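You operate a simulated robot arm through the tools that you are given. There is no shell and no other tool. Be economical: measure what you need, move in short steps, check, and stop when the job is done.

Carry out the task below with a simulated two-armed robot. There is one attempt and no reset: what you move stays moved.

TASK
Open the right drawer of the pack bench, put the blue roll from the top of the grey pack bench in the inside of the right drawer of the pack bench, then shut the drawer. Take the green roll and leave it on the yellow mark. Open the lid of the core bin. Do these in any order.

It is judged by the outcome, as a careful person would: the job done as asked, and still so three seconds after it is handed in. It fails if anything else is knocked over, pushed out of place, dropped, spilled or broken. Lids that push on must go on centred and level and be pressed home; caps that screw on are set level and turned clockwise until they are tight.

THE ROBOT
Two 7-joint arms with fingered hands on one trunk, on a base that drives. Base frame: it is fixed to the floor where the robot stands at the start and does not move with it; the origin is under the middle of the robot, x ahead of it, y to its left, z up. Readings come in mm, degrees, newtons and seconds.
The left shoulder is at the start at [80, 197, 1415], the right one opposite. With the tool pointing down near the work surface each hand reaches from about 100 to 720 mm from the robot's upright axis, wherever it stands, measured 20 degrees to its own side. Places, roughly: blue roll (6x7x5 cm) [800, 1800, 800]; green roll (6x7x5 cm) [700, 1600, 900]; inside of the right drawer of the pack bench [600, 0, 700]; lid of the core bin [500, -800, 500]; right drawer of the pack bench [500, 0, 700]; yellow mark (25x20 cm) [-1340, 3340, 800]. Payload 4 kg a hand.
The TCP of each hand is the grasp point between the finger pads, 26 mm short of the fingertips. In the tool frame z runs along the fingers and y along their closing line. The gripper opens to 132 mm. The gripper's body begins 73 mm behind the TCP. The gripper is a hand of 4 fingers: y runs from the thumb to the fingers, the wrist lies at [0, 0, -239] in the tool frame.
Orientation is that of the tool frame in the base frame, as [roll, pitch, yaw] about the fixed x, y, z axes, in that order (R = Rz(yaw) Ry(pitch) Rx(roll)). With the fingers straight down and closing along the base's y, the tool's x points along the base's -x, its y along +y and its z along -z.

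THE INTERFACE
- The arms move only by the tool step_arm. It takes "left_plan", "right_plan" or both (then of equal length, played together; a hand with none holds still); each is a list of rows, each a list of 6 numbers: the shift along the tool's x, y, z in mm, then the turn, a rotation vector about the tool's x, y, z in degrees. In form: [[dx, dy, dz, ax, ay, az], ...]. A call has 1 to 10 rows; each row is the pose to reach, as a shift and turn from the pose commanded when the call began, along the tool's axes at that moment. Rows are played at 5 a second. More than 50 mm and 8.6 degrees between two rows, and nothing of the call is played. Where a pose cannot be reached the arm comes as near as it can. A force on the tool above 40 N (or 10 N above the force at the start of the call, whichever is more), or a blocked arm, ends the call early, and 0.2 s more pass. In this call time passes only in rows, and 0.2 s behind the last. It gives the time, the measured TCP pose, the force on the tool (base axes), the opening and the grip force at its end, in the units of the frame above (readings bear some noise), with the torque about the TCP (base axes, N m) and any sound that the robot's microphone picked up.
- Cameras (640 x 400 px; columns grow to the right, rows downward): "scene" is now at [84.7, -25, 1554.2]; the picture's right is [-0.44, -0.90, 0.00], its down [-0.82, 0.39, -0.42] and it looks along [0.38, -0.18, -0.91] (base axes); focal length 290 px, centre (320, 200). "left" rides on the left gripper at [-68, 2, -97] in its tool frame; the picture's right is [-0.03, -1.00, 0.00], its down [0.82, -0.02, -0.58] and it looks along [0.58, -0.01, 0.82] (tool axes); focal length 270 px, centre (320, 200). "right" rides on the right gripper at [68, 2, -97] in its tool frame; the picture's right is [-0.03, 1.00, 0.00], its down [-0.82, -0.02, -0.58] and it looks along [-0.58, -0.01, 0.82] (tool axes); focal length 270 px, centre (320, 200). There is no depth. A picture from a camera that has moved, and an enlarged one, comes with that camera's place and axes in the base frame and with its lens.
- grab_frame(camera): a new picture of that camera. The clock stands still meanwhile.
- raise_lower(by): slides the trunk up (or, below 0, down) by that many mm; the arms and the scene camera ride with it, the base frame stays. It gives what a move gives, with no picture.
- roll_base(legs): drives the robot by 1 to 6 legs, each [ahead, left, turn to the left] in mm, mm and degrees, along the robot's own axes; the way and the turn of a leg run together, so that a leg with both is an arc; at most 1500 mm and 180 degrees a leg. The arms and the cameras ride along, it lands a little off, and it stops where it bumps. It gives what a move gives.
- finger_targets(finger1, finger2, finger3, thumb_bend, hand): sets how far each is bent, from 0 (flat) to 1 (curled in); at 0.3 the hand is open as for a grip, at 0.7 the pads meet at the TCP. One left out holds its place. A second passes; each finger stops where it meets its share of the squeeze, and holds until it gets a number again. It is the only way to open and close the hand. It gives what a move gives, with no picture; readings hold the bend of each and the force on the fingers (four entries, about 0 where the hand has none), thumb and palm.
- turn_head(pan, tilt): turns the head with the scene camera to pan (to the left, within 86 degrees either way) and tilt (down, from -29 to 69), counted from straight ahead of the robot. It gives what a move gives.
- zoom(camera, box): a new picture of the part [left, top, right, bottom] of that camera's present view, enlarged. The clock stands still meanwhile.
- finish_job(): hands the job in; it is judged then, once.

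Go step by step. Nothing tells you exact positions but the pictures and the camera data: compare them with the known pose of the tool, close in by small moves and look again before you grip or let go. The budget is 165 turns and 122 pictures, counting those below and the enlarged ones. Unless the task says otherwise, let go and move clear before handing in, and close with one line.

The tools are called after "Call:" as name(argument=value, ...) on one line, values as JSON. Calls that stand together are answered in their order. step_arm: Moves the arms, as the interface text tells. Its arguments: {"type":"object","properties":{"left_plan":{"type":"array"},"right_plan":{"type":"array"}},"required":[]} The other tools are called the same way: raise_lower (by) slides the trunk up or down; finger_targets (finger1, finger2, finger3, thumb_bend, hand) moves the fingers one by one; roll_base (legs) drives the base; turn_head (pan, tilt) turns the head that bears the scene camera; grab_frame (camera) takes a picture; zoom (camera, box) takes an enlarged picture of a part of a camera's view; finish_job () hands the job in.

At the start:

```text
time_s: 0.0
left_ee_pos: [383.4, -66.1, 863.4]
left_tcp_rot: [179.9, -0.1, 180.0]
left_contact_force: [0.1, 0.3, 0.4]
left_wrist_torque: [0.0, -0.01, 0.03]
left_opening: 131.8
left_grasp_force: 0.0
left_shape: jaw
left_bend: [0.3, 0.3, 0.3, 0.3]
left_finger forces: [0.0, 0.0, 0.0, 0.0, 0.1, 0.0]
right_ee_pos: [272.1, -368.8, 866.5]
right_tcp_rot: [-180.0, 0.0, -180.0]
right_contact_force: [0.1, -0.2, 0.0]
right_wrist_torque: [-0.02, 0.03, 0.02]
right_opening: 132.1
right_grasp_force: 0.0
right_shape: jaw
right_bend: [0.3, 0.3, 0.3, 0.3]
right_finger forces: [0.0, 0.0, 0.1, 0.1, 0.0, 0.1]
trunk travel left (down, up): [-725.0, 115.0]
robot x, y, heading: [-2.1, -0.4, 0.0]
head pan, tilt: [-25.8, 65.0]
```

scene: 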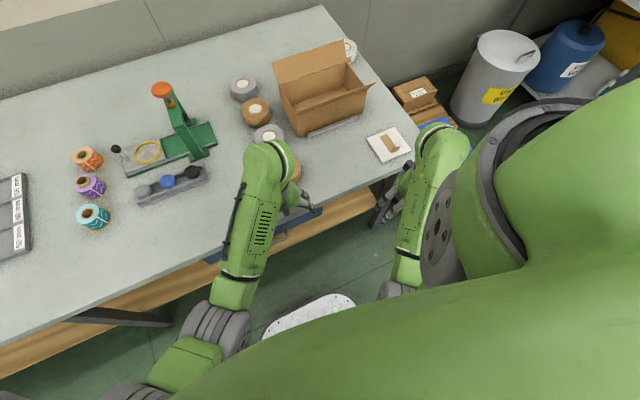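
right: 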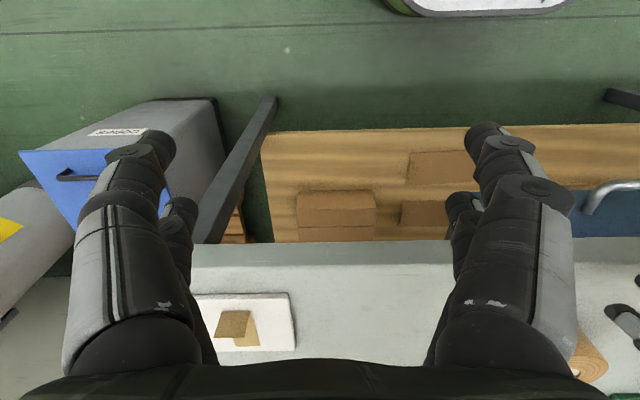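
left: 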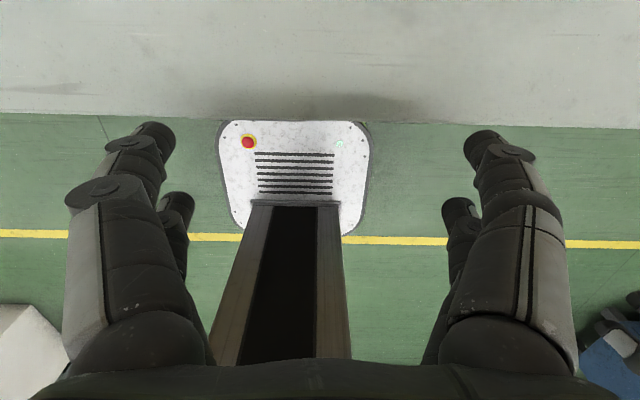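

I see the pack bench ahead with rolls and a box on it, and bins off to the right. I'll look around with the head to find the blue and green rolls, the drawers, the bin and the mark.

Call:
turn_head(pan=40, tilt=30)

Call:
grab_frame(camera="scene")

Call:
turn_head(pan=-40, tilt=40)

Call:
grab_frame(camera="scene")

Call:
turn_head(pan=86, tilt=20)

Call:
grab_frame(camera="scene")

```text
time_s: 1.4
left_ee_pos: [381.6, -67.4, 861.7]
left_tcp_rot: [180.0, 0.0, -179.9]
left_contact_force: [-0.1, -0.3, 0.0]
left_wrist_torque: [-0.05, -0.03, -0.01]
left_opening: 131.8
left_grasp_force: 0.1
left_shape: jaw
left_bend: [0.3, 0.3, 0.3, 0.3]
left_finger forces: [0.0, 0.0, 0.1, 0.0, 0.0, 0.0]
right_ee_pos: [271.1, -368.0, 865.5]
right_tcp_rot: [-180.0, 0.0, 179.9]
right_contact_force: [0.1, 0.1, -0.5]
right_wrist_torque: [0.0, -0.01, 0.01]
right_opening: 131.9
right_grasp_force: 0.1
right_shape: jaw
right_bend: [0.3, 0.3, 0.3, 0.3]
right_finger forces: [0.0, 0.0, 0.1, 0.0, 0.0, 0.0]
trunk travel left (down, up): [-725.0, 115.0]
robot x, y, heading: [-1.9, -0.8, -0.1]
head pan, tilt: [40.0, 30.0]
```

```text
118 pictures are left
camera scene: at [99.4, 59.5, 1601.8], right [0.64, -0.77, 0.0], down [-0.38, -0.32, -0.87], along [0.66, 0.56, -0.5], focal length 290 px, centre (320, 200)
```

scene: 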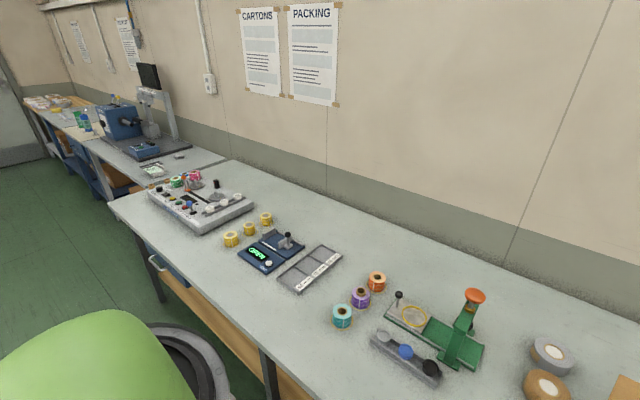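

```text
time_s: 2.9
left_ee_pos: [381.6, -66.9, 862.8]
left_tcp_rot: [179.9, 0.0, -180.0]
left_contact_force: [-0.4, -0.1, -0.3]
left_wrist_torque: [0.0, 0.02, 0.01]
left_opening: 131.9
left_grasp_force: 0.1
left_shape: jaw
left_bend: [0.3, 0.3, 0.3, 0.3]
left_finger forces: [0.0, 0.0, 0.0, 0.0, 0.0, 0.0]
right_ee_pos: [273.2, -367.9, 866.1]
right_tcp_rot: [180.0, -0.1, 179.9]
right_contact_force: [0.2, 0.3, -0.8]
right_wrist_torque: [0.04, -0.02, 0.0]
right_opening: 131.9
right_grasp_force: 0.0
right_shape: jaw
right_bend: [0.3, 0.3, 0.3, 0.3]
right_finger forces: [0.0, 0.1, 0.1, 0.1, 0.1, 0.0]
trunk travel left (down, up): [-725.0, 115.0]
robot x, y, heading: [0.2, 1.2, -0.1]
head pan, tilt: [-40.0, 40.0]
```

```text
117 pictures are left
camera scene: at [95.2, -53.2, 1586.5], right [-0.64, -0.77, 0.0], down [-0.49, 0.41, -0.77], along [0.59, -0.49, -0.64], focal length 290 px, centre (320, 200)
```

scene: 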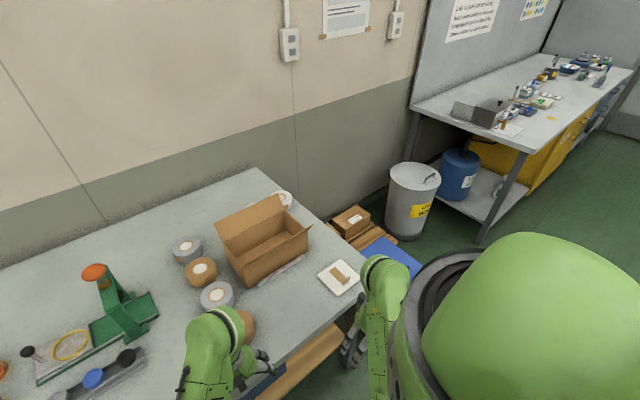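

```text
time_s: 5.0
left_ee_pos: [382.7, -67.3, 863.8]
left_tcp_rot: [-180.0, 0.0, -180.0]
left_contact_force: [-0.7, 0.8, -0.5]
left_wrist_torque: [0.02, -0.01, -0.04]
left_opening: 132.1
left_grasp_force: 0.1
left_shape: jaw
left_bend: [0.3, 0.3, 0.3, 0.3]
left_finger forces: [0.0, 0.0, 0.0, 0.0, 0.0, 0.0]
right_ee_pos: [273.2, -368.3, 865.3]
right_tcp_rot: [179.9, 0.0, -179.9]
right_contact_force: [-0.6, -0.2, 0.1]
right_wrist_torque: [-0.03, 0.01, -0.01]
right_opening: 131.8
right_grasp_force: 0.0
right_shape: jaw
right_bend: [0.3, 0.3, 0.3, 0.3]
right_finger forces: [0.0, 0.0, 0.1, 0.0, 0.0, 0.0]
trunk travel left (down, up): [-725.0, 115.0]
robot x, y, heading: [-0.4, -1.5, -0.2]
head pan, tilt: [85.9, 20.0]
```

```text
116 pictures are left
camera scene: at [36.7, 94.3, 1617.9], right [1.0, -0.07, 0.0], down [-0.02, -0.34, -0.94], along [0.07, 0.94, -0.34], focal length 290 px, centre (320, 200)
```

scene: 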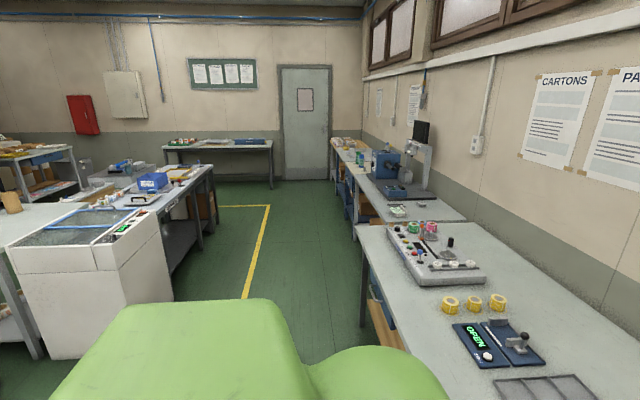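

A row of rolls stands near me and a device with coloured rolls is farther left. I'll zoom there and on the bins.

Call:
zoom(camera="scene", box=[350, 140, 560, 290])

Call:
zoom(camera="scene", box=[0, 120, 240, 270])

```text
2.67 times, centred on (455, 215) of scene
camera zoom: at [36.7, 94.3, 1617.9], right [1.0, -0.07, 0.0], down [-0.02, -0.34, -0.94], along [0.07, 0.94, -0.34], focal length 774 px, centre (-40, 160)
```

zoom: 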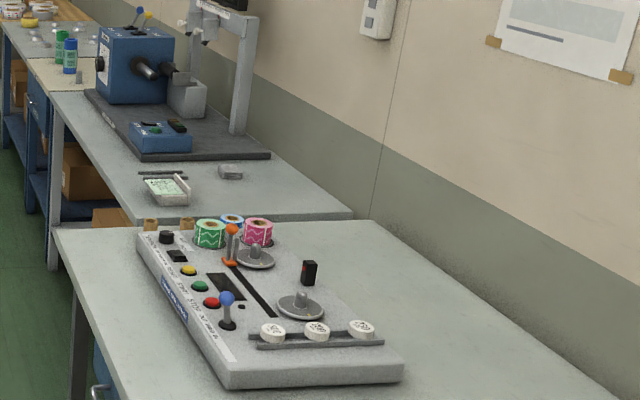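

```text
2.67 times, centred on (120, 195) of scene
camera zoom: at [36.7, 94.3, 1617.9], right [1.0, -0.07, 0.0], down [-0.02, -0.34, -0.94], along [0.07, 0.94, -0.34], focal length 774 px, centre (853, 213)
```

zoom: 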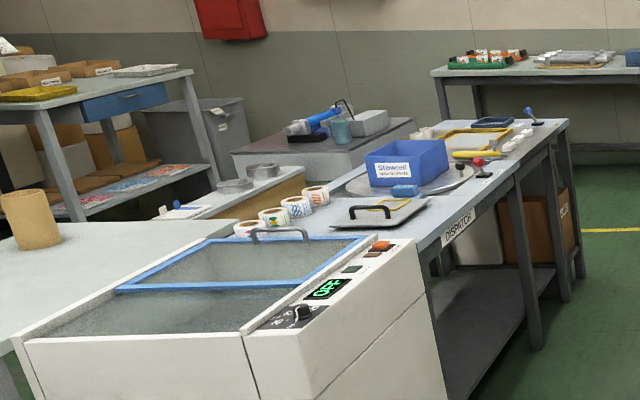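

The green and pink rolls sit at the far end of the device with the blue behind them (about y 1570–1725); the mark seems to be on the dispatch bench. Next I look at the bin and the drawer front.

Call:
turn_head(pan=-60, tilt=55)

Call:
grab_frame(camera="scene")

Call:
zoom(camera="right", box=[0, 60, 300, 260])

Call:
turn_head(pan=10, tilt=69)

Call:
grab_frame(camera="scene")

```text
time_s: 7.3
left_ee_pos: [383.0, -66.3, 862.4]
left_tcp_rot: [179.9, 0.0, 180.0]
left_contact_force: [-1.2, -0.2, 0.3]
left_wrist_torque: [-0.03, 0.01, -0.01]
left_opening: 132.0
left_grasp_force: 0.0
left_shape: jaw
left_bend: [0.3, 0.3, 0.3, 0.3]
left_finger forces: [0.0, 0.0, 0.1, 0.0, 0.1, 0.0]
right_ee_pos: [272.2, -368.6, 866.2]
right_tcp_rot: [-180.0, 0.0, -180.0]
right_contact_force: [-0.1, 0.6, 0.1]
right_wrist_torque: [-0.01, -0.01, -0.02]
right_opening: 131.9
right_grasp_force: 0.0
right_shape: jaw
right_bend: [0.3, 0.3, 0.3, 0.3]
right_finger forces: [0.0, 0.0, 0.0, 0.0, 0.0, 0.1]
trunk travel left (down, up): [-725.0, 115.0]
robot x, y, heading: [0.5, 3.6, 0.2]
head pan, tilt: [-60.0, 55.0]
```

```text
113 pictures are left
camera scene: at [66.1, -61.0, 1565.8], right [-0.87, -0.5, 0.0], down [-0.41, 0.71, -0.57], along [0.29, -0.5, -0.82], focal length 290 px, centre (320, 200)
```

scene: 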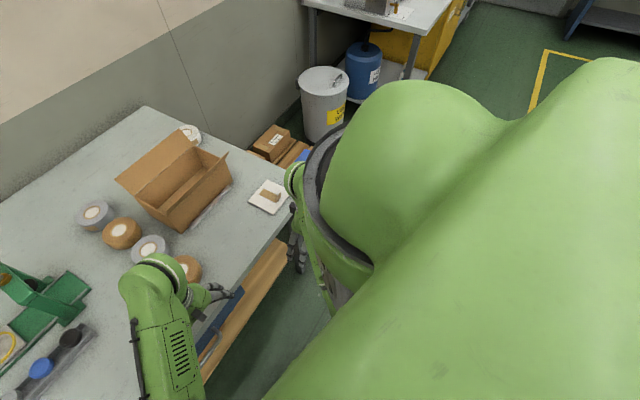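

```text
2.00 times, centred on (150, 160) of right
camera zoom: at [204.7, -366.6, 962.9], right [0.03, 1.0, 0.0], down [0.82, -0.02, 0.58], along [0.58, -0.01, -0.82], focal length 541 px, centre (660, 280)
```

zoom: 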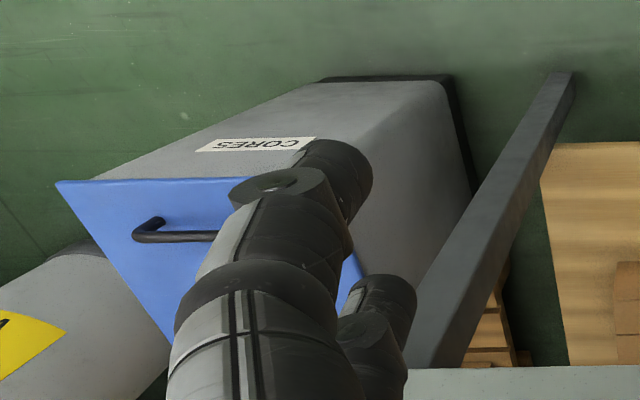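

```text
time_s: 8.7
left_ee_pos: [382.6, -66.9, 863.2]
left_tcp_rot: [-180.0, -0.1, -180.0]
left_contact_force: [-0.2, -0.3, 0.6]
left_wrist_torque: [0.0, 0.02, 0.04]
left_opening: 131.5
left_grasp_force: 0.0
left_shape: jaw
left_bend: [0.3, 0.3, 0.3, 0.3]
left_finger forces: [0.0, 0.0, 0.0, 0.0, 0.0, 0.0]
right_ee_pos: [272.4, -368.5, 866.0]
right_tcp_rot: [-180.0, 0.0, 180.0]
right_contact_force: [0.2, -0.4, -0.4]
right_wrist_torque: [-0.01, 0.01, 0.02]
right_opening: 131.8
right_grasp_force: 0.1
right_shape: jaw
right_bend: [0.3, 0.3, 0.3, 0.3]
right_finger forces: [0.1, 0.0, 0.0, 0.1, 0.0, 0.0]
trunk travel left (down, up): [-725.0, 115.0]
robot x, y, heading: [2.0, 0.0, 0.1]
head pan, tilt: [10.0, 68.8]
```

```text
111 pictures are left
camera scene: at [85.1, 11.1, 1550.3], right [0.17, -0.98, 0.0], down [-0.92, -0.16, -0.36], along [0.36, 0.06, -0.93], focal length 290 px, centre (320, 200)
```

scene: 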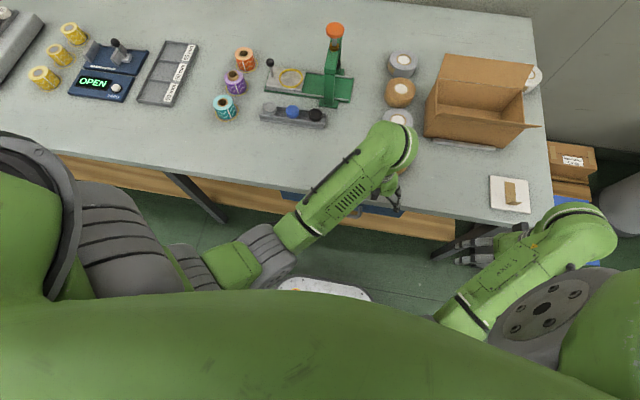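

The bin lid is the blue panel right of the bench (about [500,-810,500]); the drawer and its silver handle are under the bench front at about x 380–400. I'll back off and drive left to the coloured rolls.

Call:
roll_base(legs=[[-150, 0, 0], [0, 1420, 0]])

Call:
turn_head(pan=10, tilt=50)

Call:
grab_frame(camera="scene")

```text
time_s: 16.7
left_ee_pos: [248.7, 1332.0, 862.6]
left_tcp_rot: [-180.0, 0.0, 178.4]
left_contact_force: [-0.2, -0.8, 0.0]
left_wrist_torque: [0.0, 0.0, 0.0]
left_opening: 132.1
left_grasp_force: 0.1
left_shape: jaw
left_bend: [0.3, 0.3, 0.3, 0.3]
left_finger forces: [0.0, 0.0, 0.1, 0.0, 0.0, 0.0]
right_ee_pos: [132.8, 1032.9, 866.2]
right_tcp_rot: [180.0, -0.1, 178.4]
right_contact_force: [-0.4, 0.6, 0.0]
right_wrist_torque: [-0.01, 0.03, 0.0]
right_opening: 131.9
right_grasp_force: 0.0
right_shape: jaw
right_bend: [0.3, 0.3, 0.3, 0.3]
right_finger forces: [0.0, 0.1, 0.0, 0.1, 0.0, 0.0]
trunk travel left (down, up): [-725.0, 115.0]
robot x, y, heading: [-131.5, 1407.7, -1.7]
head pan, tilt: [10.0, 68.8]
```

```text
time_s: 17.5
left_ee_pos: [248.6, 1332.4, 863.1]
left_tcp_rot: [180.0, 0.0, 178.5]
left_contact_force: [0.4, -0.5, -0.2]
left_wrist_torque: [0.01, -0.06, 0.01]
left_opening: 131.8
left_grasp_force: 0.1
left_shape: jaw
left_bend: [0.3, 0.3, 0.3, 0.3]
left_finger forces: [0.1, 0.0, 0.0, 0.0, 0.0, 0.0]
right_ee_pos: [130.1, 1034.1, 867.0]
right_tcp_rot: [179.9, -0.1, 178.4]
right_contact_force: [-0.4, 0.3, -0.1]
right_wrist_torque: [0.01, 0.0, 0.01]
right_opening: 131.9
right_grasp_force: 0.1
right_shape: jaw
right_bend: [0.3, 0.3, 0.3, 0.3]
right_finger forces: [0.0, 0.0, 0.1, 0.0, 0.0, 0.0]
trunk travel left (down, up): [-725.0, 115.0]
robot x, y, heading: [-130.3, 1409.8, -1.6]
head pan, tilt: [10.0, 50.0]
```

```text
110 pictures are left
camera scene: at [-25.2, 1421.0, 1572.2], right [0.15, -0.99, 0.0], down [-0.76, -0.11, -0.64], along [0.64, 0.09, -0.77], focal length 290 px, centre (320, 200)
```

scene: 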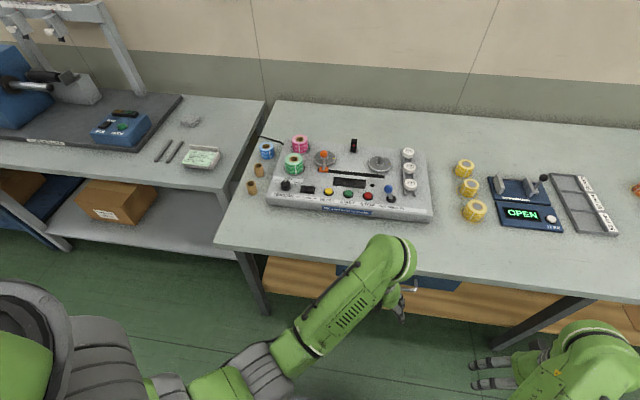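

Call:
zoom(camera="scene", box=[230, 115, 390, 215])

```text
4.00 times, centred on (310, 165) of scene
camera zoom: at [-25.2, 1421.0, 1572.2], right [0.15, -0.99, 0.0], down [-0.76, -0.11, -0.64], along [0.64, 0.09, -0.77], focal length 1162 px, centre (360, 340)
```

zoom: 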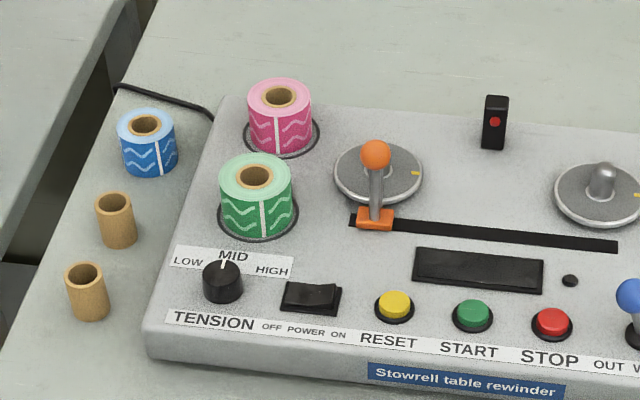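

Blue is about [809,1744], green about [685,1609] with pink 100 mm behind and the orange lever 100 mm to its right. I'll raise the hands and drive up so the right hand gets green and the left gets blue.

Call:
raise_lower(by=100)

Call:
step_arm(left_plan=[[0, 0, -40, 0, 0, 0], [0, 0, -80, 0, 0, 0], [0, 0, -120, 0, 0, 0]], right_plan=[[0, 0, -40, 0, 0, 0], [0, 0, -80, 0, 0, 0], [0, 0, -120, 0, 0, 0]])

Call:
roll_base(legs=[[0, 240, 1.6], [270, 0, 0]])

Call:
turn_head(pan=5, tilt=60)

Call:
grab_frame(camera="scene")

Call:
grab_frame(camera="left")

Call:
grab_frame(camera="right")

```text
time_s: 18.8
left_ee_pos: [247.8, 1332.2, 962.8]
left_tcp_rot: [179.8, 0.0, 178.4]
left_contact_force: [-0.1, -0.2, 0.6]
left_wrist_torque: [-0.02, 0.01, 0.01]
left_opening: 131.8
left_grasp_force: 0.0
left_shape: jaw
left_bend: [0.3, 0.3, 0.3, 0.3]
left_finger forces: [0.1, 0.1, 0.1, 0.0, 0.0, 0.0]
right_ee_pos: [131.4, 1032.3, 965.9]
right_tcp_rot: [180.0, 0.0, 178.4]
right_contact_force: [0.1, 1.1, 0.4]
right_wrist_torque: [-0.01, 0.02, 0.0]
right_opening: 131.8
right_grasp_force: 0.0
right_shape: jaw
right_bend: [0.3, 0.3, 0.3, 0.3]
right_finger forces: [0.0, 0.0, 0.0, 0.0, 0.1, 0.0]
trunk travel left (down, up): [-825.0, 15.0]
robot x, y, heading: [-131.4, 1406.4, -2.0]
head pan, tilt: [10.0, 50.0]
```

```text
time_s: 19.6
left_ee_pos: [247.1, 1329.9, 1080.0]
left_tcp_rot: [179.8, 0.0, 178.4]
left_contact_force: [0.6, -0.6, 0.0]
left_wrist_torque: [0.01, -0.03, -0.01]
left_opening: 132.0
left_grasp_force: 0.1
left_shape: jaw
left_bend: [0.3, 0.3, 0.3, 0.3]
left_finger forces: [0.0, 0.0, 0.0, 0.0, 0.0, 0.0]
right_ee_pos: [181.6, 992.5, 1132.5]
right_tcp_rot: [-173.1, 7.8, 179.2]
right_contact_force: [0.0, -0.1, -0.5]
right_wrist_torque: [-0.01, 0.0, -0.01]
right_opening: 131.9
right_grasp_force: 0.1
right_shape: jaw
right_bend: [0.3, 0.3, 0.3, 0.3]
right_finger forces: [0.0, 0.0, 0.1, 0.1, 0.1, 0.0]
trunk travel left (down, up): [-825.0, 15.0]
robot x, y, heading: [-131.3, 1409.4, -1.2]
head pan, tilt: [10.0, 50.0]
stopped in row 3 (right hand): the arm was blocked; the commanded pose is now the measured one
```

```text
time_s: 22.9
left_ee_pos: [512.7, 1580.2, 1066.3]
left_tcp_rot: [179.8, 0.1, -180.0]
left_contact_force: [-0.1, 0.6, -0.2]
left_wrist_torque: [-0.02, 0.01, -0.01]
left_opening: 131.9
left_grasp_force: 0.0
left_shape: jaw
left_bend: [0.3, 0.3, 0.3, 0.3]
left_finger forces: [0.0, 0.1, 0.0, 0.0, 0.0, 0.0]
right_ee_pos: [466.7, 1236.2, 1134.0]
right_tcp_rot: [-171.5, 10.0, -178.4]
right_contact_force: [0.1, -0.4, -0.3]
right_wrist_torque: [0.02, -0.04, 0.0]
right_opening: 131.7
right_grasp_force: 0.2
right_shape: jaw
right_bend: [0.3, 0.3, 0.3, 0.3]
right_finger forces: [0.1, 0.0, 0.0, 0.1, 0.0, 0.0]
trunk travel left (down, up): [-825.0, 15.0]
robot x, y, heading: [134.1, 1647.7, 0.1]
head pan, tilt: [10.0, 50.0]
```

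```text
time_s: 23.6
left_ee_pos: [516.6, 1581.2, 1066.1]
left_tcp_rot: [179.8, 0.0, -179.9]
left_contact_force: [0.1, -0.8, 0.3]
left_wrist_torque: [0.0, -0.01, 0.02]
left_opening: 132.0
left_grasp_force: 0.0
left_shape: jaw
left_bend: [0.3, 0.3, 0.3, 0.3]
left_finger forces: [0.0, 0.1, 0.0, 0.0, 0.1, 0.0]
right_ee_pos: [474.1, 1233.7, 1137.3]
right_tcp_rot: [-171.1, 10.2, -178.1]
right_contact_force: [0.2, -0.2, -1.4]
right_wrist_torque: [-0.02, 0.0, 0.01]
right_opening: 131.9
right_grasp_force: 0.1
right_shape: jaw
right_bend: [0.3, 0.3, 0.3, 0.3]
right_finger forces: [0.0, 0.0, 0.0, 0.0, 0.0, 0.0]
trunk travel left (down, up): [-825.0, 15.0]
robot x, y, heading: [136.5, 1648.6, 0.0]
head pan, tilt: [5.0, 60.0]
```

```text
108 pictures are left
camera scene: at [232.1, 1654.5, 1659.5], right [0.09, -1.0, 0.0], down [-0.86, -0.08, -0.5], along [0.5, 0.04, -0.87], focal length 290 px, centre (320, 200)
```

scene: 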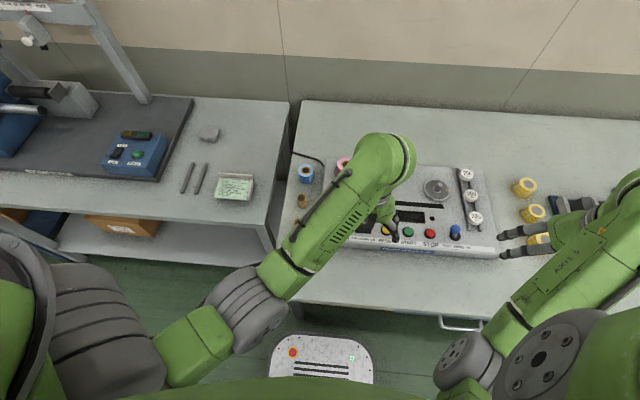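

```text
107 pictures are left
camera left: at [583.1, 1582.4, 1163.6], right [0.03, -1.0, 0.0], down [-0.82, -0.02, 0.58], along [-0.58, -0.01, -0.82], focal length 270 px, centre (320, 200)
```

left: 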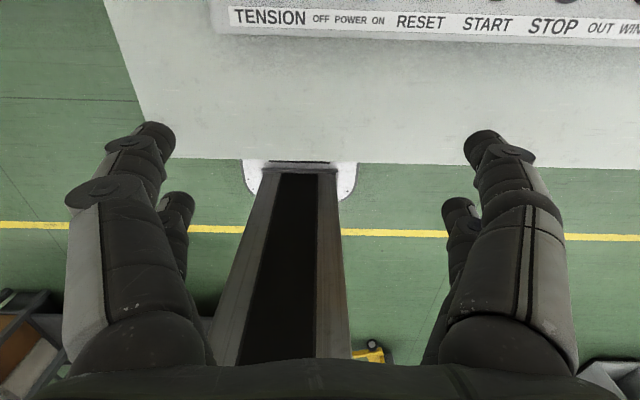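

```text
106 pictures are left
camera right: at [388.8, 1248.4, 1218.7], right [0.02, 0.99, -0.15], down [0.7, 0.09, 0.71], along [0.71, -0.12, -0.69], focal length 270 px, centre (320, 200)
```

right: 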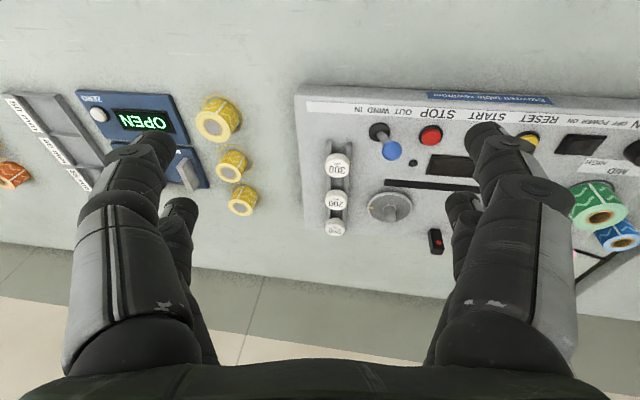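

Cross-checking the two views puts green's top near [682,1604,917] and blue's near [800,1740,853]. I'll send the left hand above blue, narrow its opening and turn it so it closes along x (the device edge lies close at blue's right).

Call:
step_arm(left_plan=[[-36, 20, 7, 0, 0, 0], [-72, 40, 14, 0, 0, 0], [-108, 60, 21, 0, 0, 0], [-144, 80, 28, 0, 0, 0], [-180, 100, 35, 0, 0, 0], [-216, 120, 42, 0, 0, 0], [-252, 140, 49, 0, 0, 0], [-283, 159, 56, 0, 0, 0]])

Call:
step_arm(left_plan=[[0, 0, 0, 0, 0, 8.5], [0, 0, 0, 0, 0, 17], [0, 0, 0, 0, 0, 25.5], [0, 0, 0, 0, 0, 34], [0, 0, 0, 0, 0, 42.5], [0, 0, 0, 0, 0, 51], [0, 0, 0, 0, 0, 59.5], [0, 0, 0, 0, 0, 68], [0, 0, 0, 0, 0, 76.5], [0, 0, 0, 0, 0, 85]])

Call:
grab_frame(camera="left")

Call:
grab_frame(camera="scene")

```text
time_s: 25.4
left_ee_pos: [800.3, 1737.3, 1009.3]
left_tcp_rot: [-180.0, -0.2, -179.8]
left_contact_force: [-0.6, 0.3, -0.2]
left_wrist_torque: [0.0, 0.01, 0.01]
left_opening: 131.8
left_grasp_force: 0.0
left_shape: jaw
left_bend: [0.3, 0.3, 0.3, 0.3]
left_finger forces: [0.0, 0.0, 0.0, 0.1, 0.1, 0.1]
right_ee_pos: [473.9, 1233.3, 1137.1]
right_tcp_rot: [-170.9, 10.2, -178.0]
right_contact_force: [0.2, -0.1, 1.4]
right_wrist_torque: [0.0, 0.03, -0.01]
right_opening: 131.8
right_grasp_force: 0.0
right_shape: jaw
right_bend: [0.3, 0.3, 0.3, 0.3]
right_finger forces: [0.0, 0.0, 0.0, 0.0, 0.0, 0.1]
trunk travel left (down, up): [-825.0, 15.0]
robot x, y, heading: [134.9, 1644.9, -0.0]
head pan, tilt: [5.0, 60.0]
```

```text
time_s: 27.6
left_ee_pos: [819.5, 1719.2, 997.4]
left_tcp_rot: [179.8, -0.4, 111.2]
left_contact_force: [-0.4, 0.2, 0.0]
left_wrist_torque: [-0.02, -0.01, 0.0]
left_opening: 132.0
left_grasp_force: 0.0
left_shape: jaw
left_bend: [0.3, 0.3, 0.3, 0.3]
left_finger forces: [0.0, 0.0, 0.1, 0.0, 0.1, 0.1]
left hand out of reach, approached as far as the arm can: row 8, 9, 10
right_ee_pos: [473.8, 1233.7, 1138.9]
right_tcp_rot: [-171.0, 10.4, -178.2]
right_contact_force: [0.0, -0.5, -0.8]
right_wrist_torque: [0.02, -0.02, -0.04]
right_opening: 131.9
right_grasp_force: 0.1
right_shape: jaw
right_bend: [0.3, 0.3, 0.3, 0.3]
right_finger forces: [0.0, 0.0, 0.1, 0.0, 0.1, 0.0]
trunk travel left (down, up): [-825.0, 15.0]
robot x, y, heading: [133.9, 1642.4, 0.1]
head pan, tilt: [5.0, 60.0]
```

```text
105 pictures are left
camera left: at [844.4, 1657.0, 1093.1], right [-0.92, -0.38, 0.0], down [-0.31, 0.75, 0.58], along [-0.22, 0.54, -0.81], focal length 270 px, centre (320, 200)
```

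left: 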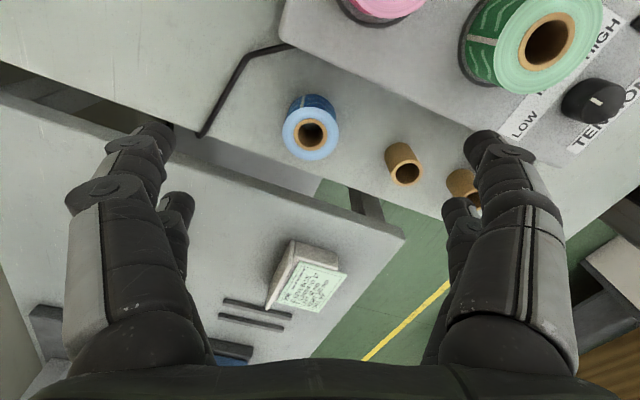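

```text
104 pictures are left
camera scene: at [232.3, 1655.4, 1659.8], right [0.09, -1.0, 0.0], down [-0.86, -0.08, -0.5], along [0.5, 0.04, -0.87], focal length 290 px, centre (320, 200)
```

scene: 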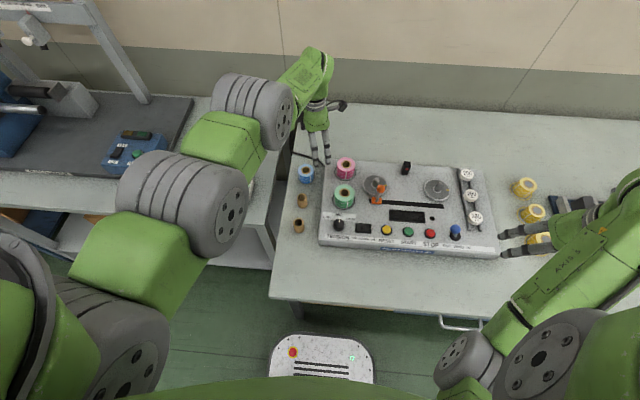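

The left wrist stops at 68° of turn, which is enough. I zoom to refine blue's place against the hand.

Call:
zoom(camera="scene", box=[260, 120, 420, 220])

Call:
finger_targets(hand="left", finger1=0.38, finger2=0.38, finger3=0.38, thumb_bend=0.38)

```text
4.00 times, centred on (340, 170) of scene
camera zoom: at [232.3, 1655.4, 1659.8], right [0.09, -1.0, 0.0], down [-0.86, -0.08, -0.5], along [0.5, 0.04, -0.87], focal length 1162 px, centre (240, 320)
```

zoom: 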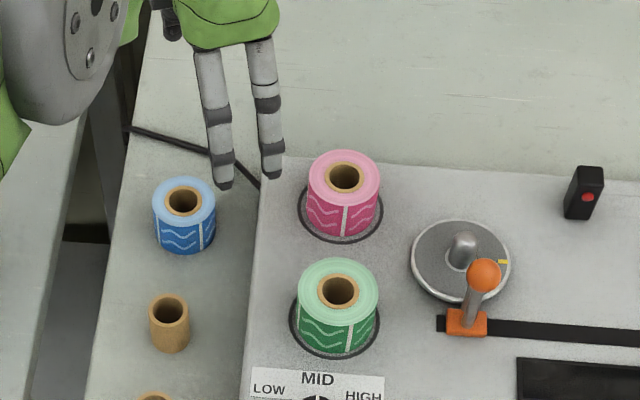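

```text
time_s: 28.6
left_ee_pos: [820.8, 1720.0, 996.6]
left_tcp_rot: [179.9, -0.5, 111.3]
left_contact_force: [0.2, -0.7, 0.5]
left_wrist_torque: [0.0, 0.02, 0.01]
left_opening: 107.4
left_grasp_force: 0.1
left_shape: fingers
left_bend: [0.38, 0.38, 0.38, 0.38]
left_finger forces: [0.0, 0.0, 0.0, 0.0, 0.0, 0.0]
right_ee_pos: [475.5, 1233.3, 1138.6]
right_tcp_rot: [-170.9, 10.3, -178.1]
right_contact_force: [-0.7, 0.2, 0.3]
right_wrist_torque: [0.03, -0.04, -0.02]
right_opening: 132.0
right_grasp_force: 0.0
right_shape: jaw
right_bend: [0.3, 0.3, 0.3, 0.3]
right_finger forces: [0.1, 0.1, 0.0, 0.1, 0.1, 0.0]
trunk travel left (down, up): [-825.0, 15.0]
robot x, y, heading: [135.4, 1647.3, -0.1]
head pan, tilt: [5.0, 60.0]
```

Blue's top centre refines to [814,1750,845], green's to [700,1617,903]; bench top about 795. I shift the left hand sideways over blue and check.

Call:
step_arm(left_plan=[[30, 5, 30, 0, 0, 0]])

```text
time_s: 29.0
left_ee_pos: [810.8, 1752.1, 967.5]
left_tcp_rot: [179.8, -0.4, 111.0]
left_contact_force: [-0.6, 0.1, 0.8]
left_wrist_torque: [0.0, -0.01, 0.0]
left_opening: 107.0
left_grasp_force: 0.0
left_shape: fingers
left_bend: [0.38, 0.38, 0.38, 0.38]
left_finger forces: [0.0, 0.0, 0.0, 0.0, 0.1, 0.1]
right_ee_pos: [474.8, 1234.7, 1138.2]
right_tcp_rot: [-170.9, 10.3, -178.3]
right_contact_force: [-0.2, 0.5, -0.1]
right_wrist_torque: [-0.02, 0.0, -0.02]
right_opening: 132.1
right_grasp_force: 0.1
right_shape: jaw
right_bend: [0.3, 0.3, 0.3, 0.3]
right_finger forces: [0.1, 0.1, 0.0, 0.1, 0.0, 0.0]
trunk travel left (down, up): [-825.0, 15.0]
robot x, y, heading: [133.6, 1646.4, 0.1]
head pan, tilt: [5.0, 60.0]
```

Call:
step_arm(left_plan=[[-3, 3, 35, 0, 0, 0], [-3, 3, 72, 0, 0, 0]])

Call:
grab_frame(camera="left")

Call:
zoom(camera="scene", box=[260, 120, 420, 220])

```text
time_s: 29.6
left_ee_pos: [796.6, 1753.2, 903.3]
left_tcp_rot: [179.4, -0.2, 111.2]
left_contact_force: [2.3, 0.6, 1.9]
left_wrist_torque: [0.07, 0.22, 0.03]
left_opening: 106.7
left_grasp_force: 0.1
left_shape: fingers
left_bend: [0.38, 0.38, 0.38, 0.38]
left_finger forces: [0.0, 0.0, 0.1, 0.0, 0.0, 0.0]
left hand out of reach, approached as far as the arm can: row 1, 2
right_ee_pos: [475.4, 1233.0, 1137.8]
right_tcp_rot: [-170.8, 10.3, -178.2]
right_contact_force: [0.4, 0.5, -0.3]
right_wrist_torque: [-0.02, 0.0, 0.0]
right_opening: 132.1
right_grasp_force: 0.0
right_shape: jaw
right_bend: [0.3, 0.3, 0.3, 0.3]
right_finger forces: [0.1, 0.0, 0.0, 0.0, 0.0, 0.0]
trunk travel left (down, up): [-825.0, 15.0]
robot x, y, heading: [139.4, 1646.4, 0.2]
head pan, tilt: [5.0, 60.0]
```

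```text
102 pictures are left
camera left: at [821.3, 1689.0, 1000.4], right [-0.92, -0.38, -0.01], down [-0.32, 0.75, 0.58], along [-0.22, 0.54, -0.81], focal length 270 px, centre (320, 200)
```

left: 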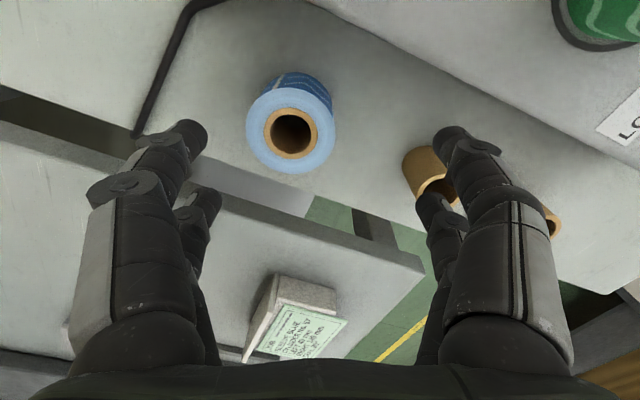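

```text
4.00 times, centred on (340, 170) of scene
camera zoom: at [233.8, 1654.9, 1659.7], right [0.09, -1.0, 0.0], down [-0.86, -0.08, -0.5], along [0.5, 0.04, -0.87], focal length 1162 px, centre (240, 320)
```

zoom: 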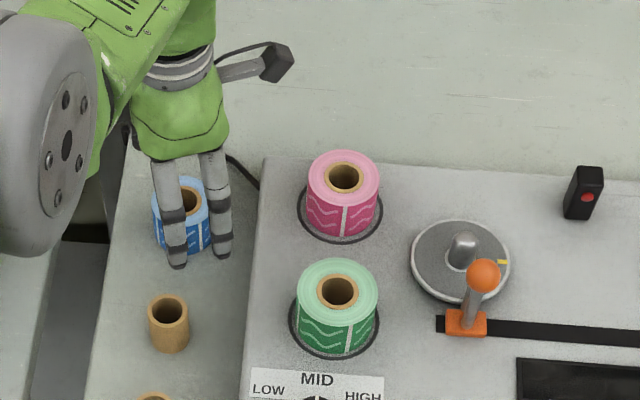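

The arm is at its reach limit, so I'll roll 30 mm ahead and lower the trunk a little, then re-centre.

Call:
roll_base(legs=[[35, 0, 0]])

Call:
raise_lower(by=-20)

```text
time_s: 30.4
left_ee_pos: [821.6, 1752.8, 906.7]
left_tcp_rot: [179.3, -0.3, 111.2]
left_contact_force: [-0.4, -0.2, 0.3]
left_wrist_torque: [-0.01, -0.05, 0.01]
left_opening: 106.4
left_grasp_force: 0.1
left_shape: fingers
left_bend: [0.38, 0.38, 0.38, 0.38]
left_finger forces: [0.0, 0.0, 0.0, 0.1, 0.0, 0.0]
right_ee_pos: [499.6, 1232.7, 1140.7]
right_tcp_rot: [-170.9, 10.7, -178.2]
right_contact_force: [-1.1, 0.1, 0.6]
right_wrist_torque: [0.0, -0.06, 0.03]
right_opening: 131.8
right_grasp_force: 0.2
right_shape: jaw
right_bend: [0.3, 0.3, 0.3, 0.3]
right_finger forces: [0.0, 0.0, 0.0, 0.0, 0.0, 0.1]
trunk travel left (down, up): [-825.0, 15.0]
robot x, y, heading: [172.9, 1645.8, 0.1]
head pan, tilt: [5.0, 60.0]
```

```text
time_s: 31.1
left_ee_pos: [825.2, 1752.6, 883.8]
left_tcp_rot: [179.6, -0.4, 111.2]
left_contact_force: [-1.4, 0.8, -1.3]
left_wrist_torque: [-0.01, -0.03, 0.0]
left_opening: 106.7
left_grasp_force: 0.0
left_shape: fingers
left_bend: [0.38, 0.38, 0.38, 0.38]
left_finger forces: [0.0, 0.0, 0.1, 0.0, 0.0, 0.1]
right_ee_pos: [506.8, 1233.8, 1119.7]
right_tcp_rot: [-170.9, 10.5, -177.8]
right_contact_force: [0.0, -0.9, 0.7]
right_wrist_torque: [0.0, -0.02, 0.0]
right_opening: 132.1
right_grasp_force: 0.1
right_shape: jaw
right_bend: [0.3, 0.3, 0.3, 0.3]
right_finger forces: [0.1, 0.1, 0.1, 0.0, 0.0, 0.0]
trunk travel left (down, up): [-805.0, 35.0]
robot x, y, heading: [170.6, 1645.5, 0.1]
head pan, tilt: [5.0, 60.0]
```

Call:
step_arm(left_plan=[[4, -9, 0, 0, 0, 0]])

Call:
grab_frame(camera="left")

```text
time_s: 31.5
left_ee_pos: [818.8, 1754.2, 879.6]
left_tcp_rot: [179.9, -0.5, 111.2]
left_contact_force: [0.6, 0.0, 0.1]
left_wrist_torque: [-0.03, 0.03, 0.02]
left_opening: 106.5
left_grasp_force: 0.0
left_shape: fingers
left_bend: [0.38, 0.38, 0.38, 0.38]
left_finger forces: [0.1, 0.0, 0.0, 0.1, 0.0, 0.0]
right_ee_pos: [510.9, 1233.8, 1116.8]
right_tcp_rot: [-170.8, 10.4, -178.0]
right_contact_force: [-0.6, 0.3, 0.4]
right_wrist_torque: [-0.01, 0.01, -0.05]
right_opening: 132.1
right_grasp_force: 0.0
right_shape: jaw
right_bend: [0.3, 0.3, 0.3, 0.3]
right_finger forces: [0.0, 0.0, 0.0, 0.0, 0.0, 0.1]
trunk travel left (down, up): [-805.0, 35.0]
robot x, y, heading: [171.8, 1647.3, 0.1]
head pan, tilt: [5.0, 60.0]
```

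```text
100 pictures are left
camera left: at [843.9, 1690.0, 975.6], right [-0.92, -0.39, 0.0], down [-0.31, 0.75, 0.58], along [-0.22, 0.54, -0.81], focal length 270 px, centre (320, 200)
```

left: 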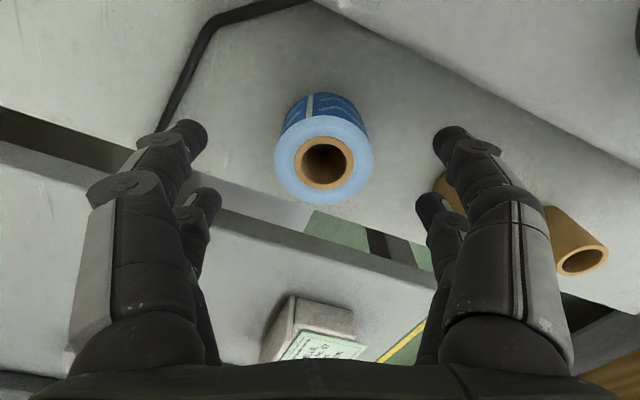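

Blue is centred between the fingers; I narrow the hand slightly (a core tube stands near one finger) and descend to grip height.

Call:
finger_targets(hand="left", finger1=0.41, finger2=0.41, finger3=0.41, thumb_bend=0.41)

Call:
step_arm(left_plan=[[0, -2, 17, 0, 0, 0], [0, -2, 34, 0, 0, 0], [0, -2, 50, 0, 0, 0]])

Call:
grab_frame(camera="left")

```text
time_s: 32.5
left_ee_pos: [815.9, 1753.7, 881.7]
left_tcp_rot: [179.9, -0.3, 111.1]
left_contact_force: [-0.2, -1.4, 0.6]
left_wrist_torque: [0.0, 0.0, -0.01]
left_opening: 97.1
left_grasp_force: 0.1
left_shape: fingers
left_bend: [0.41, 0.41, 0.41, 0.41]
left_finger forces: [0.0, 0.0, 0.0, 0.0, 0.1, 0.1]
right_ee_pos: [508.3, 1233.2, 1120.6]
right_tcp_rot: [-170.6, 10.6, -178.1]
right_contact_force: [0.7, 0.1, 0.1]
right_wrist_torque: [0.01, 0.0, -0.04]
right_opening: 132.0
right_grasp_force: 0.0
right_shape: jaw
right_bend: [0.3, 0.3, 0.3, 0.3]
right_finger forces: [0.0, 0.0, 0.0, 0.0, 0.0, 0.0]
trunk travel left (down, up): [-805.0, 35.0]
robot x, y, heading: [169.6, 1646.5, 0.4]
head pan, tilt: [5.0, 60.0]
```

```text
time_s: 33.3
left_ee_pos: [808.3, 1753.3, 844.5]
left_tcp_rot: [179.7, -0.4, 111.2]
left_contact_force: [0.3, 0.4, 0.3]
left_wrist_torque: [0.04, -0.01, 0.0]
left_opening: 96.8
left_grasp_force: 0.1
left_shape: fingers
left_bend: [0.41, 0.41, 0.41, 0.41]
left_finger forces: [0.0, 0.0, 0.1, 0.0, 0.0, 0.0]
left hand out of reach, approached as far as the arm can: row 2, 3
right_ee_pos: [508.6, 1233.5, 1119.2]
right_tcp_rot: [-170.7, 10.4, -178.1]
right_contact_force: [0.5, 0.3, 0.1]
right_wrist_torque: [0.01, -0.05, 0.04]
right_opening: 132.0
right_grasp_force: 0.0
right_shape: jaw
right_bend: [0.3, 0.3, 0.3, 0.3]
right_finger forces: [0.0, 0.0, 0.0, 0.1, 0.1, 0.1]
trunk travel left (down, up): [-805.0, 35.0]
robot x, y, heading: [170.2, 1645.2, -0.1]
head pan, tilt: [5.0, 60.0]
```

```text
99 pictures are left
camera left: at [832.9, 1689.4, 940.5], right [-0.92, -0.39, 0.0], down [-0.32, 0.75, 0.58], along [-0.22, 0.54, -0.81], focal length 270 px, centre (320, 200)
```

left: 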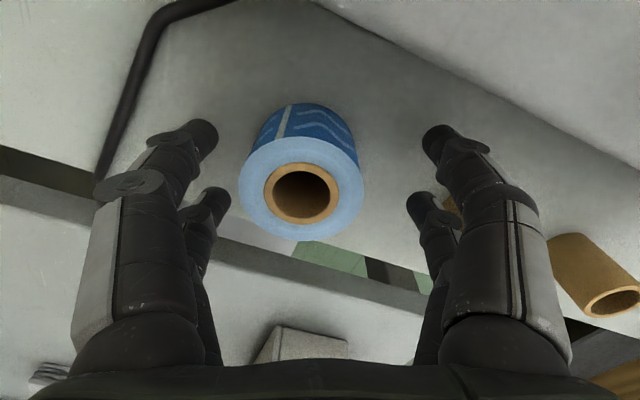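

Call:
raise_lower(by=-15)

Call:
step_arm(left_plan=[[-2, 6, 0, 0, 0, 0]])

Call:
grab_frame(camera="left")

```text
time_s: 33.9
left_ee_pos: [807.9, 1753.2, 830.7]
left_tcp_rot: [179.7, -0.4, 111.2]
left_contact_force: [0.6, 1.3, 3.6]
left_wrist_torque: [-0.11, 0.22, -0.06]
left_opening: 97.2
left_grasp_force: 2.3
left_shape: fingers
left_bend: [0.41, 0.41, 0.41, 0.41]
left_finger forces: [0.1, 0.0, 0.8, 0.0, 3.4, 0.0]
right_ee_pos: [509.3, 1234.2, 1103.7]
right_tcp_rot: [-171.0, 10.2, -178.0]
right_contact_force: [0.2, 0.7, 0.6]
right_wrist_torque: [-0.01, -0.02, 0.01]
right_opening: 132.0
right_grasp_force: 0.1
right_shape: jaw
right_bend: [0.3, 0.3, 0.3, 0.3]
right_finger forces: [0.0, 0.0, 0.1, 0.1, 0.1, 0.0]
trunk travel left (down, up): [-790.0, 50.0]
robot x, y, heading: [170.3, 1649.5, -0.0]
head pan, tilt: [5.0, 60.0]
```

```text
time_s: 34.3
left_ee_pos: [810.4, 1754.0, 831.0]
left_tcp_rot: [179.9, -0.5, 111.2]
left_contact_force: [-1.3, 0.4, 1.6]
left_wrist_torque: [-0.03, 0.08, -0.04]
left_opening: 97.4
left_grasp_force: 0.5
left_shape: fingers
left_bend: [0.41, 0.41, 0.41, 0.41]
left_finger forces: [0.3, 0.0, 0.5, 0.0, 1.2, 0.0]
left hand out of reach, approached as far as the arm can: row 1
right_ee_pos: [509.5, 1233.4, 1102.8]
right_tcp_rot: [-171.0, 10.3, -178.1]
right_contact_force: [0.0, 0.6, 0.3]
right_wrist_torque: [0.03, 0.0, 0.01]
right_opening: 132.1
right_grasp_force: 0.0
right_shape: jaw
right_bend: [0.3, 0.3, 0.3, 0.3]
right_finger forces: [0.0, 0.1, 0.0, 0.1, 0.0, 0.0]
trunk travel left (down, up): [-790.0, 50.0]
robot x, y, heading: [170.7, 1648.6, 0.2]
head pan, tilt: [5.0, 60.0]
```

```text
98 pictures are left
camera left: at [835.5, 1690.2, 926.8], right [-0.92, -0.39, 0.0], down [-0.31, 0.75, 0.58], along [-0.22, 0.54, -0.81], focal length 270 px, centre (320, 200)
```

left: 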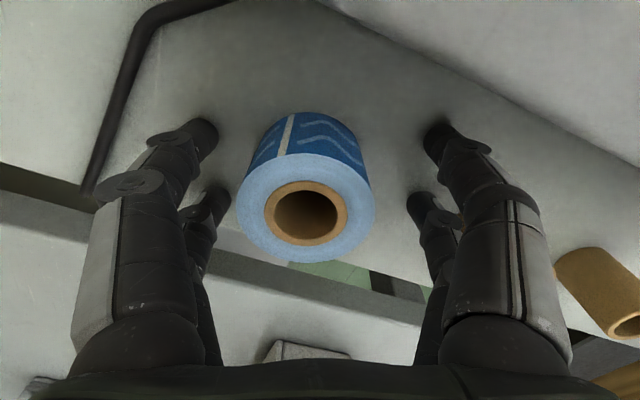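

A fingertip is just brushing the bench, so I lift 4 mm and close.

Call:
step_arm(left_plan=[[0, 0, -4, 0, 0, 0]])

Call:
finger_targets(hand="left", finger1=0.62, finger2=0.62, finger3=0.62, thumb_bend=0.62)

Call:
grab_frame(camera="left")

```text
time_s: 34.7
left_ee_pos: [810.8, 1754.2, 833.9]
left_tcp_rot: [179.8, -0.5, 111.1]
left_contact_force: [0.2, 0.1, -0.2]
left_wrist_torque: [-0.02, 0.01, 0.03]
left_opening: 96.8
left_grasp_force: 0.1
left_shape: fingers
left_bend: [0.41, 0.41, 0.41, 0.41]
left_finger forces: [0.0, 0.0, 0.0, 0.0, 0.0, 0.0]
right_ee_pos: [509.2, 1233.5, 1104.0]
right_tcp_rot: [-170.8, 10.3, -178.1]
right_contact_force: [-0.2, -0.2, 0.1]
right_wrist_torque: [-0.03, -0.02, 0.01]
right_opening: 131.9
right_grasp_force: 0.0
right_shape: jaw
right_bend: [0.3, 0.3, 0.3, 0.3]
right_finger forces: [0.1, 0.0, 0.0, 0.1, 0.0, 0.1]
trunk travel left (down, up): [-790.0, 50.0]
robot x, y, heading: [171.6, 1646.5, 0.2]
head pan, tilt: [5.0, 60.0]
```

```text
time_s: 35.7
left_ee_pos: [810.8, 1753.5, 834.8]
left_tcp_rot: [179.8, -0.4, 111.3]
left_contact_force: [-0.1, 0.2, -0.5]
left_wrist_torque: [0.02, -0.02, 0.0]
left_opening: 44.8
left_grasp_force: 8.9
left_shape: fingers
left_bend: [0.56, 0.56, 0.57, 0.59]
left_finger forces: [4.9, 4.0, 4.1, 0.1, 4.9, 0.0]
right_ee_pos: [510.1, 1232.5, 1104.5]
right_tcp_rot: [-170.7, 10.4, -178.2]
right_contact_force: [0.7, -0.2, 0.1]
right_wrist_torque: [0.01, 0.01, 0.05]
right_opening: 131.8
right_grasp_force: 0.0
right_shape: jaw
right_bend: [0.3, 0.3, 0.3, 0.3]
right_finger forces: [0.0, 0.0, 0.0, 0.0, 0.0, 0.0]
trunk travel left (down, up): [-790.0, 50.0]
robot x, y, heading: [170.0, 1648.8, 0.2]
head pan, tilt: [5.0, 60.0]
```

```text
97 pictures are left
camera left: at [835.8, 1690.3, 930.5], right [-0.92, -0.39, 0.0], down [-0.31, 0.75, 0.58], along [-0.22, 0.54, -0.81], focal length 270 px, centre (320, 200)
```

left: 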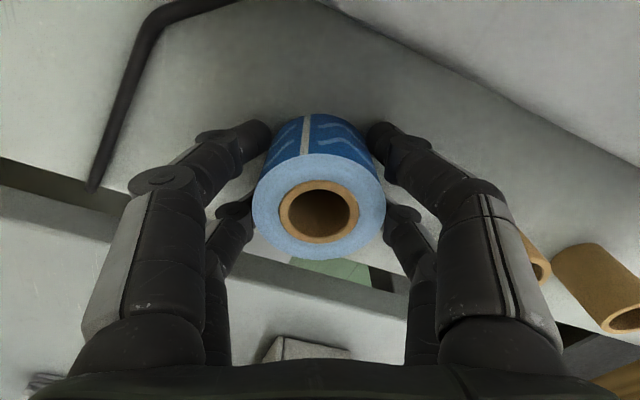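

Blue is gripped evenly. Lift it and retract to the left side.

Call:
step_arm(left_plan=[[0, 0, -30, 0, 0, 0], [0, 0, -65, 0, 0, 0], [0, 0, -100, 0, 0, 0], [0, 0, -140, 0, 0, 0]])

Call:
grab_frame(camera="left")

```text
time_s: 36.7
left_ee_pos: [843.8, 1744.9, 956.5]
left_tcp_rot: [-180.0, -0.6, 111.2]
left_contact_force: [0.2, 0.0, -0.8]
left_wrist_torque: [-0.02, 0.0, -0.01]
left_opening: 44.7
left_grasp_force: 9.7
left_shape: fingers
left_bend: [0.56, 0.56, 0.57, 0.59]
left_finger forces: [5.0, 4.0, 4.0, 0.0, 4.9, 0.1]
left hand out of reach, approached as far as the arm can: row 2, 3, 4
right_ee_pos: [509.1, 1233.4, 1104.8]
right_tcp_rot: [-170.7, 10.6, -178.2]
right_contact_force: [0.1, -0.3, 0.4]
right_wrist_torque: [-0.02, -0.01, 0.03]
right_opening: 131.9
right_grasp_force: 0.1
right_shape: jaw
right_bend: [0.3, 0.3, 0.3, 0.3]
right_finger forces: [0.0, 0.0, 0.1, 0.0, 0.0, 0.0]
trunk travel left (down, up): [-790.0, 50.0]
robot x, y, heading: [170.8, 1647.5, -0.2]
head pan, tilt: [5.0, 60.0]
```

```text
96 pictures are left
camera left: at [870.1, 1681.9, 1053.3], right [-0.92, -0.39, 0.0], down [-0.31, 0.75, 0.59], along [-0.23, 0.54, -0.81], focal length 270 px, centre (320, 200)
```

left: 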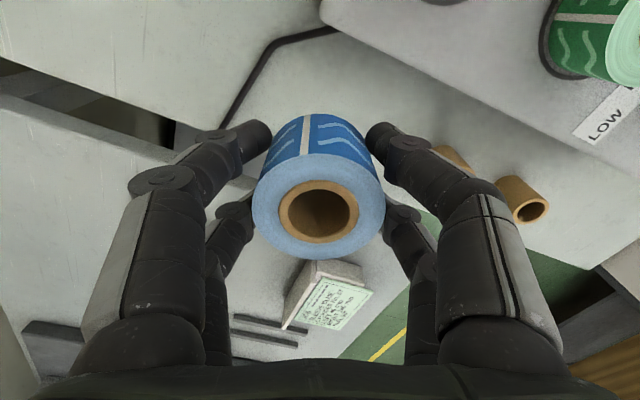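

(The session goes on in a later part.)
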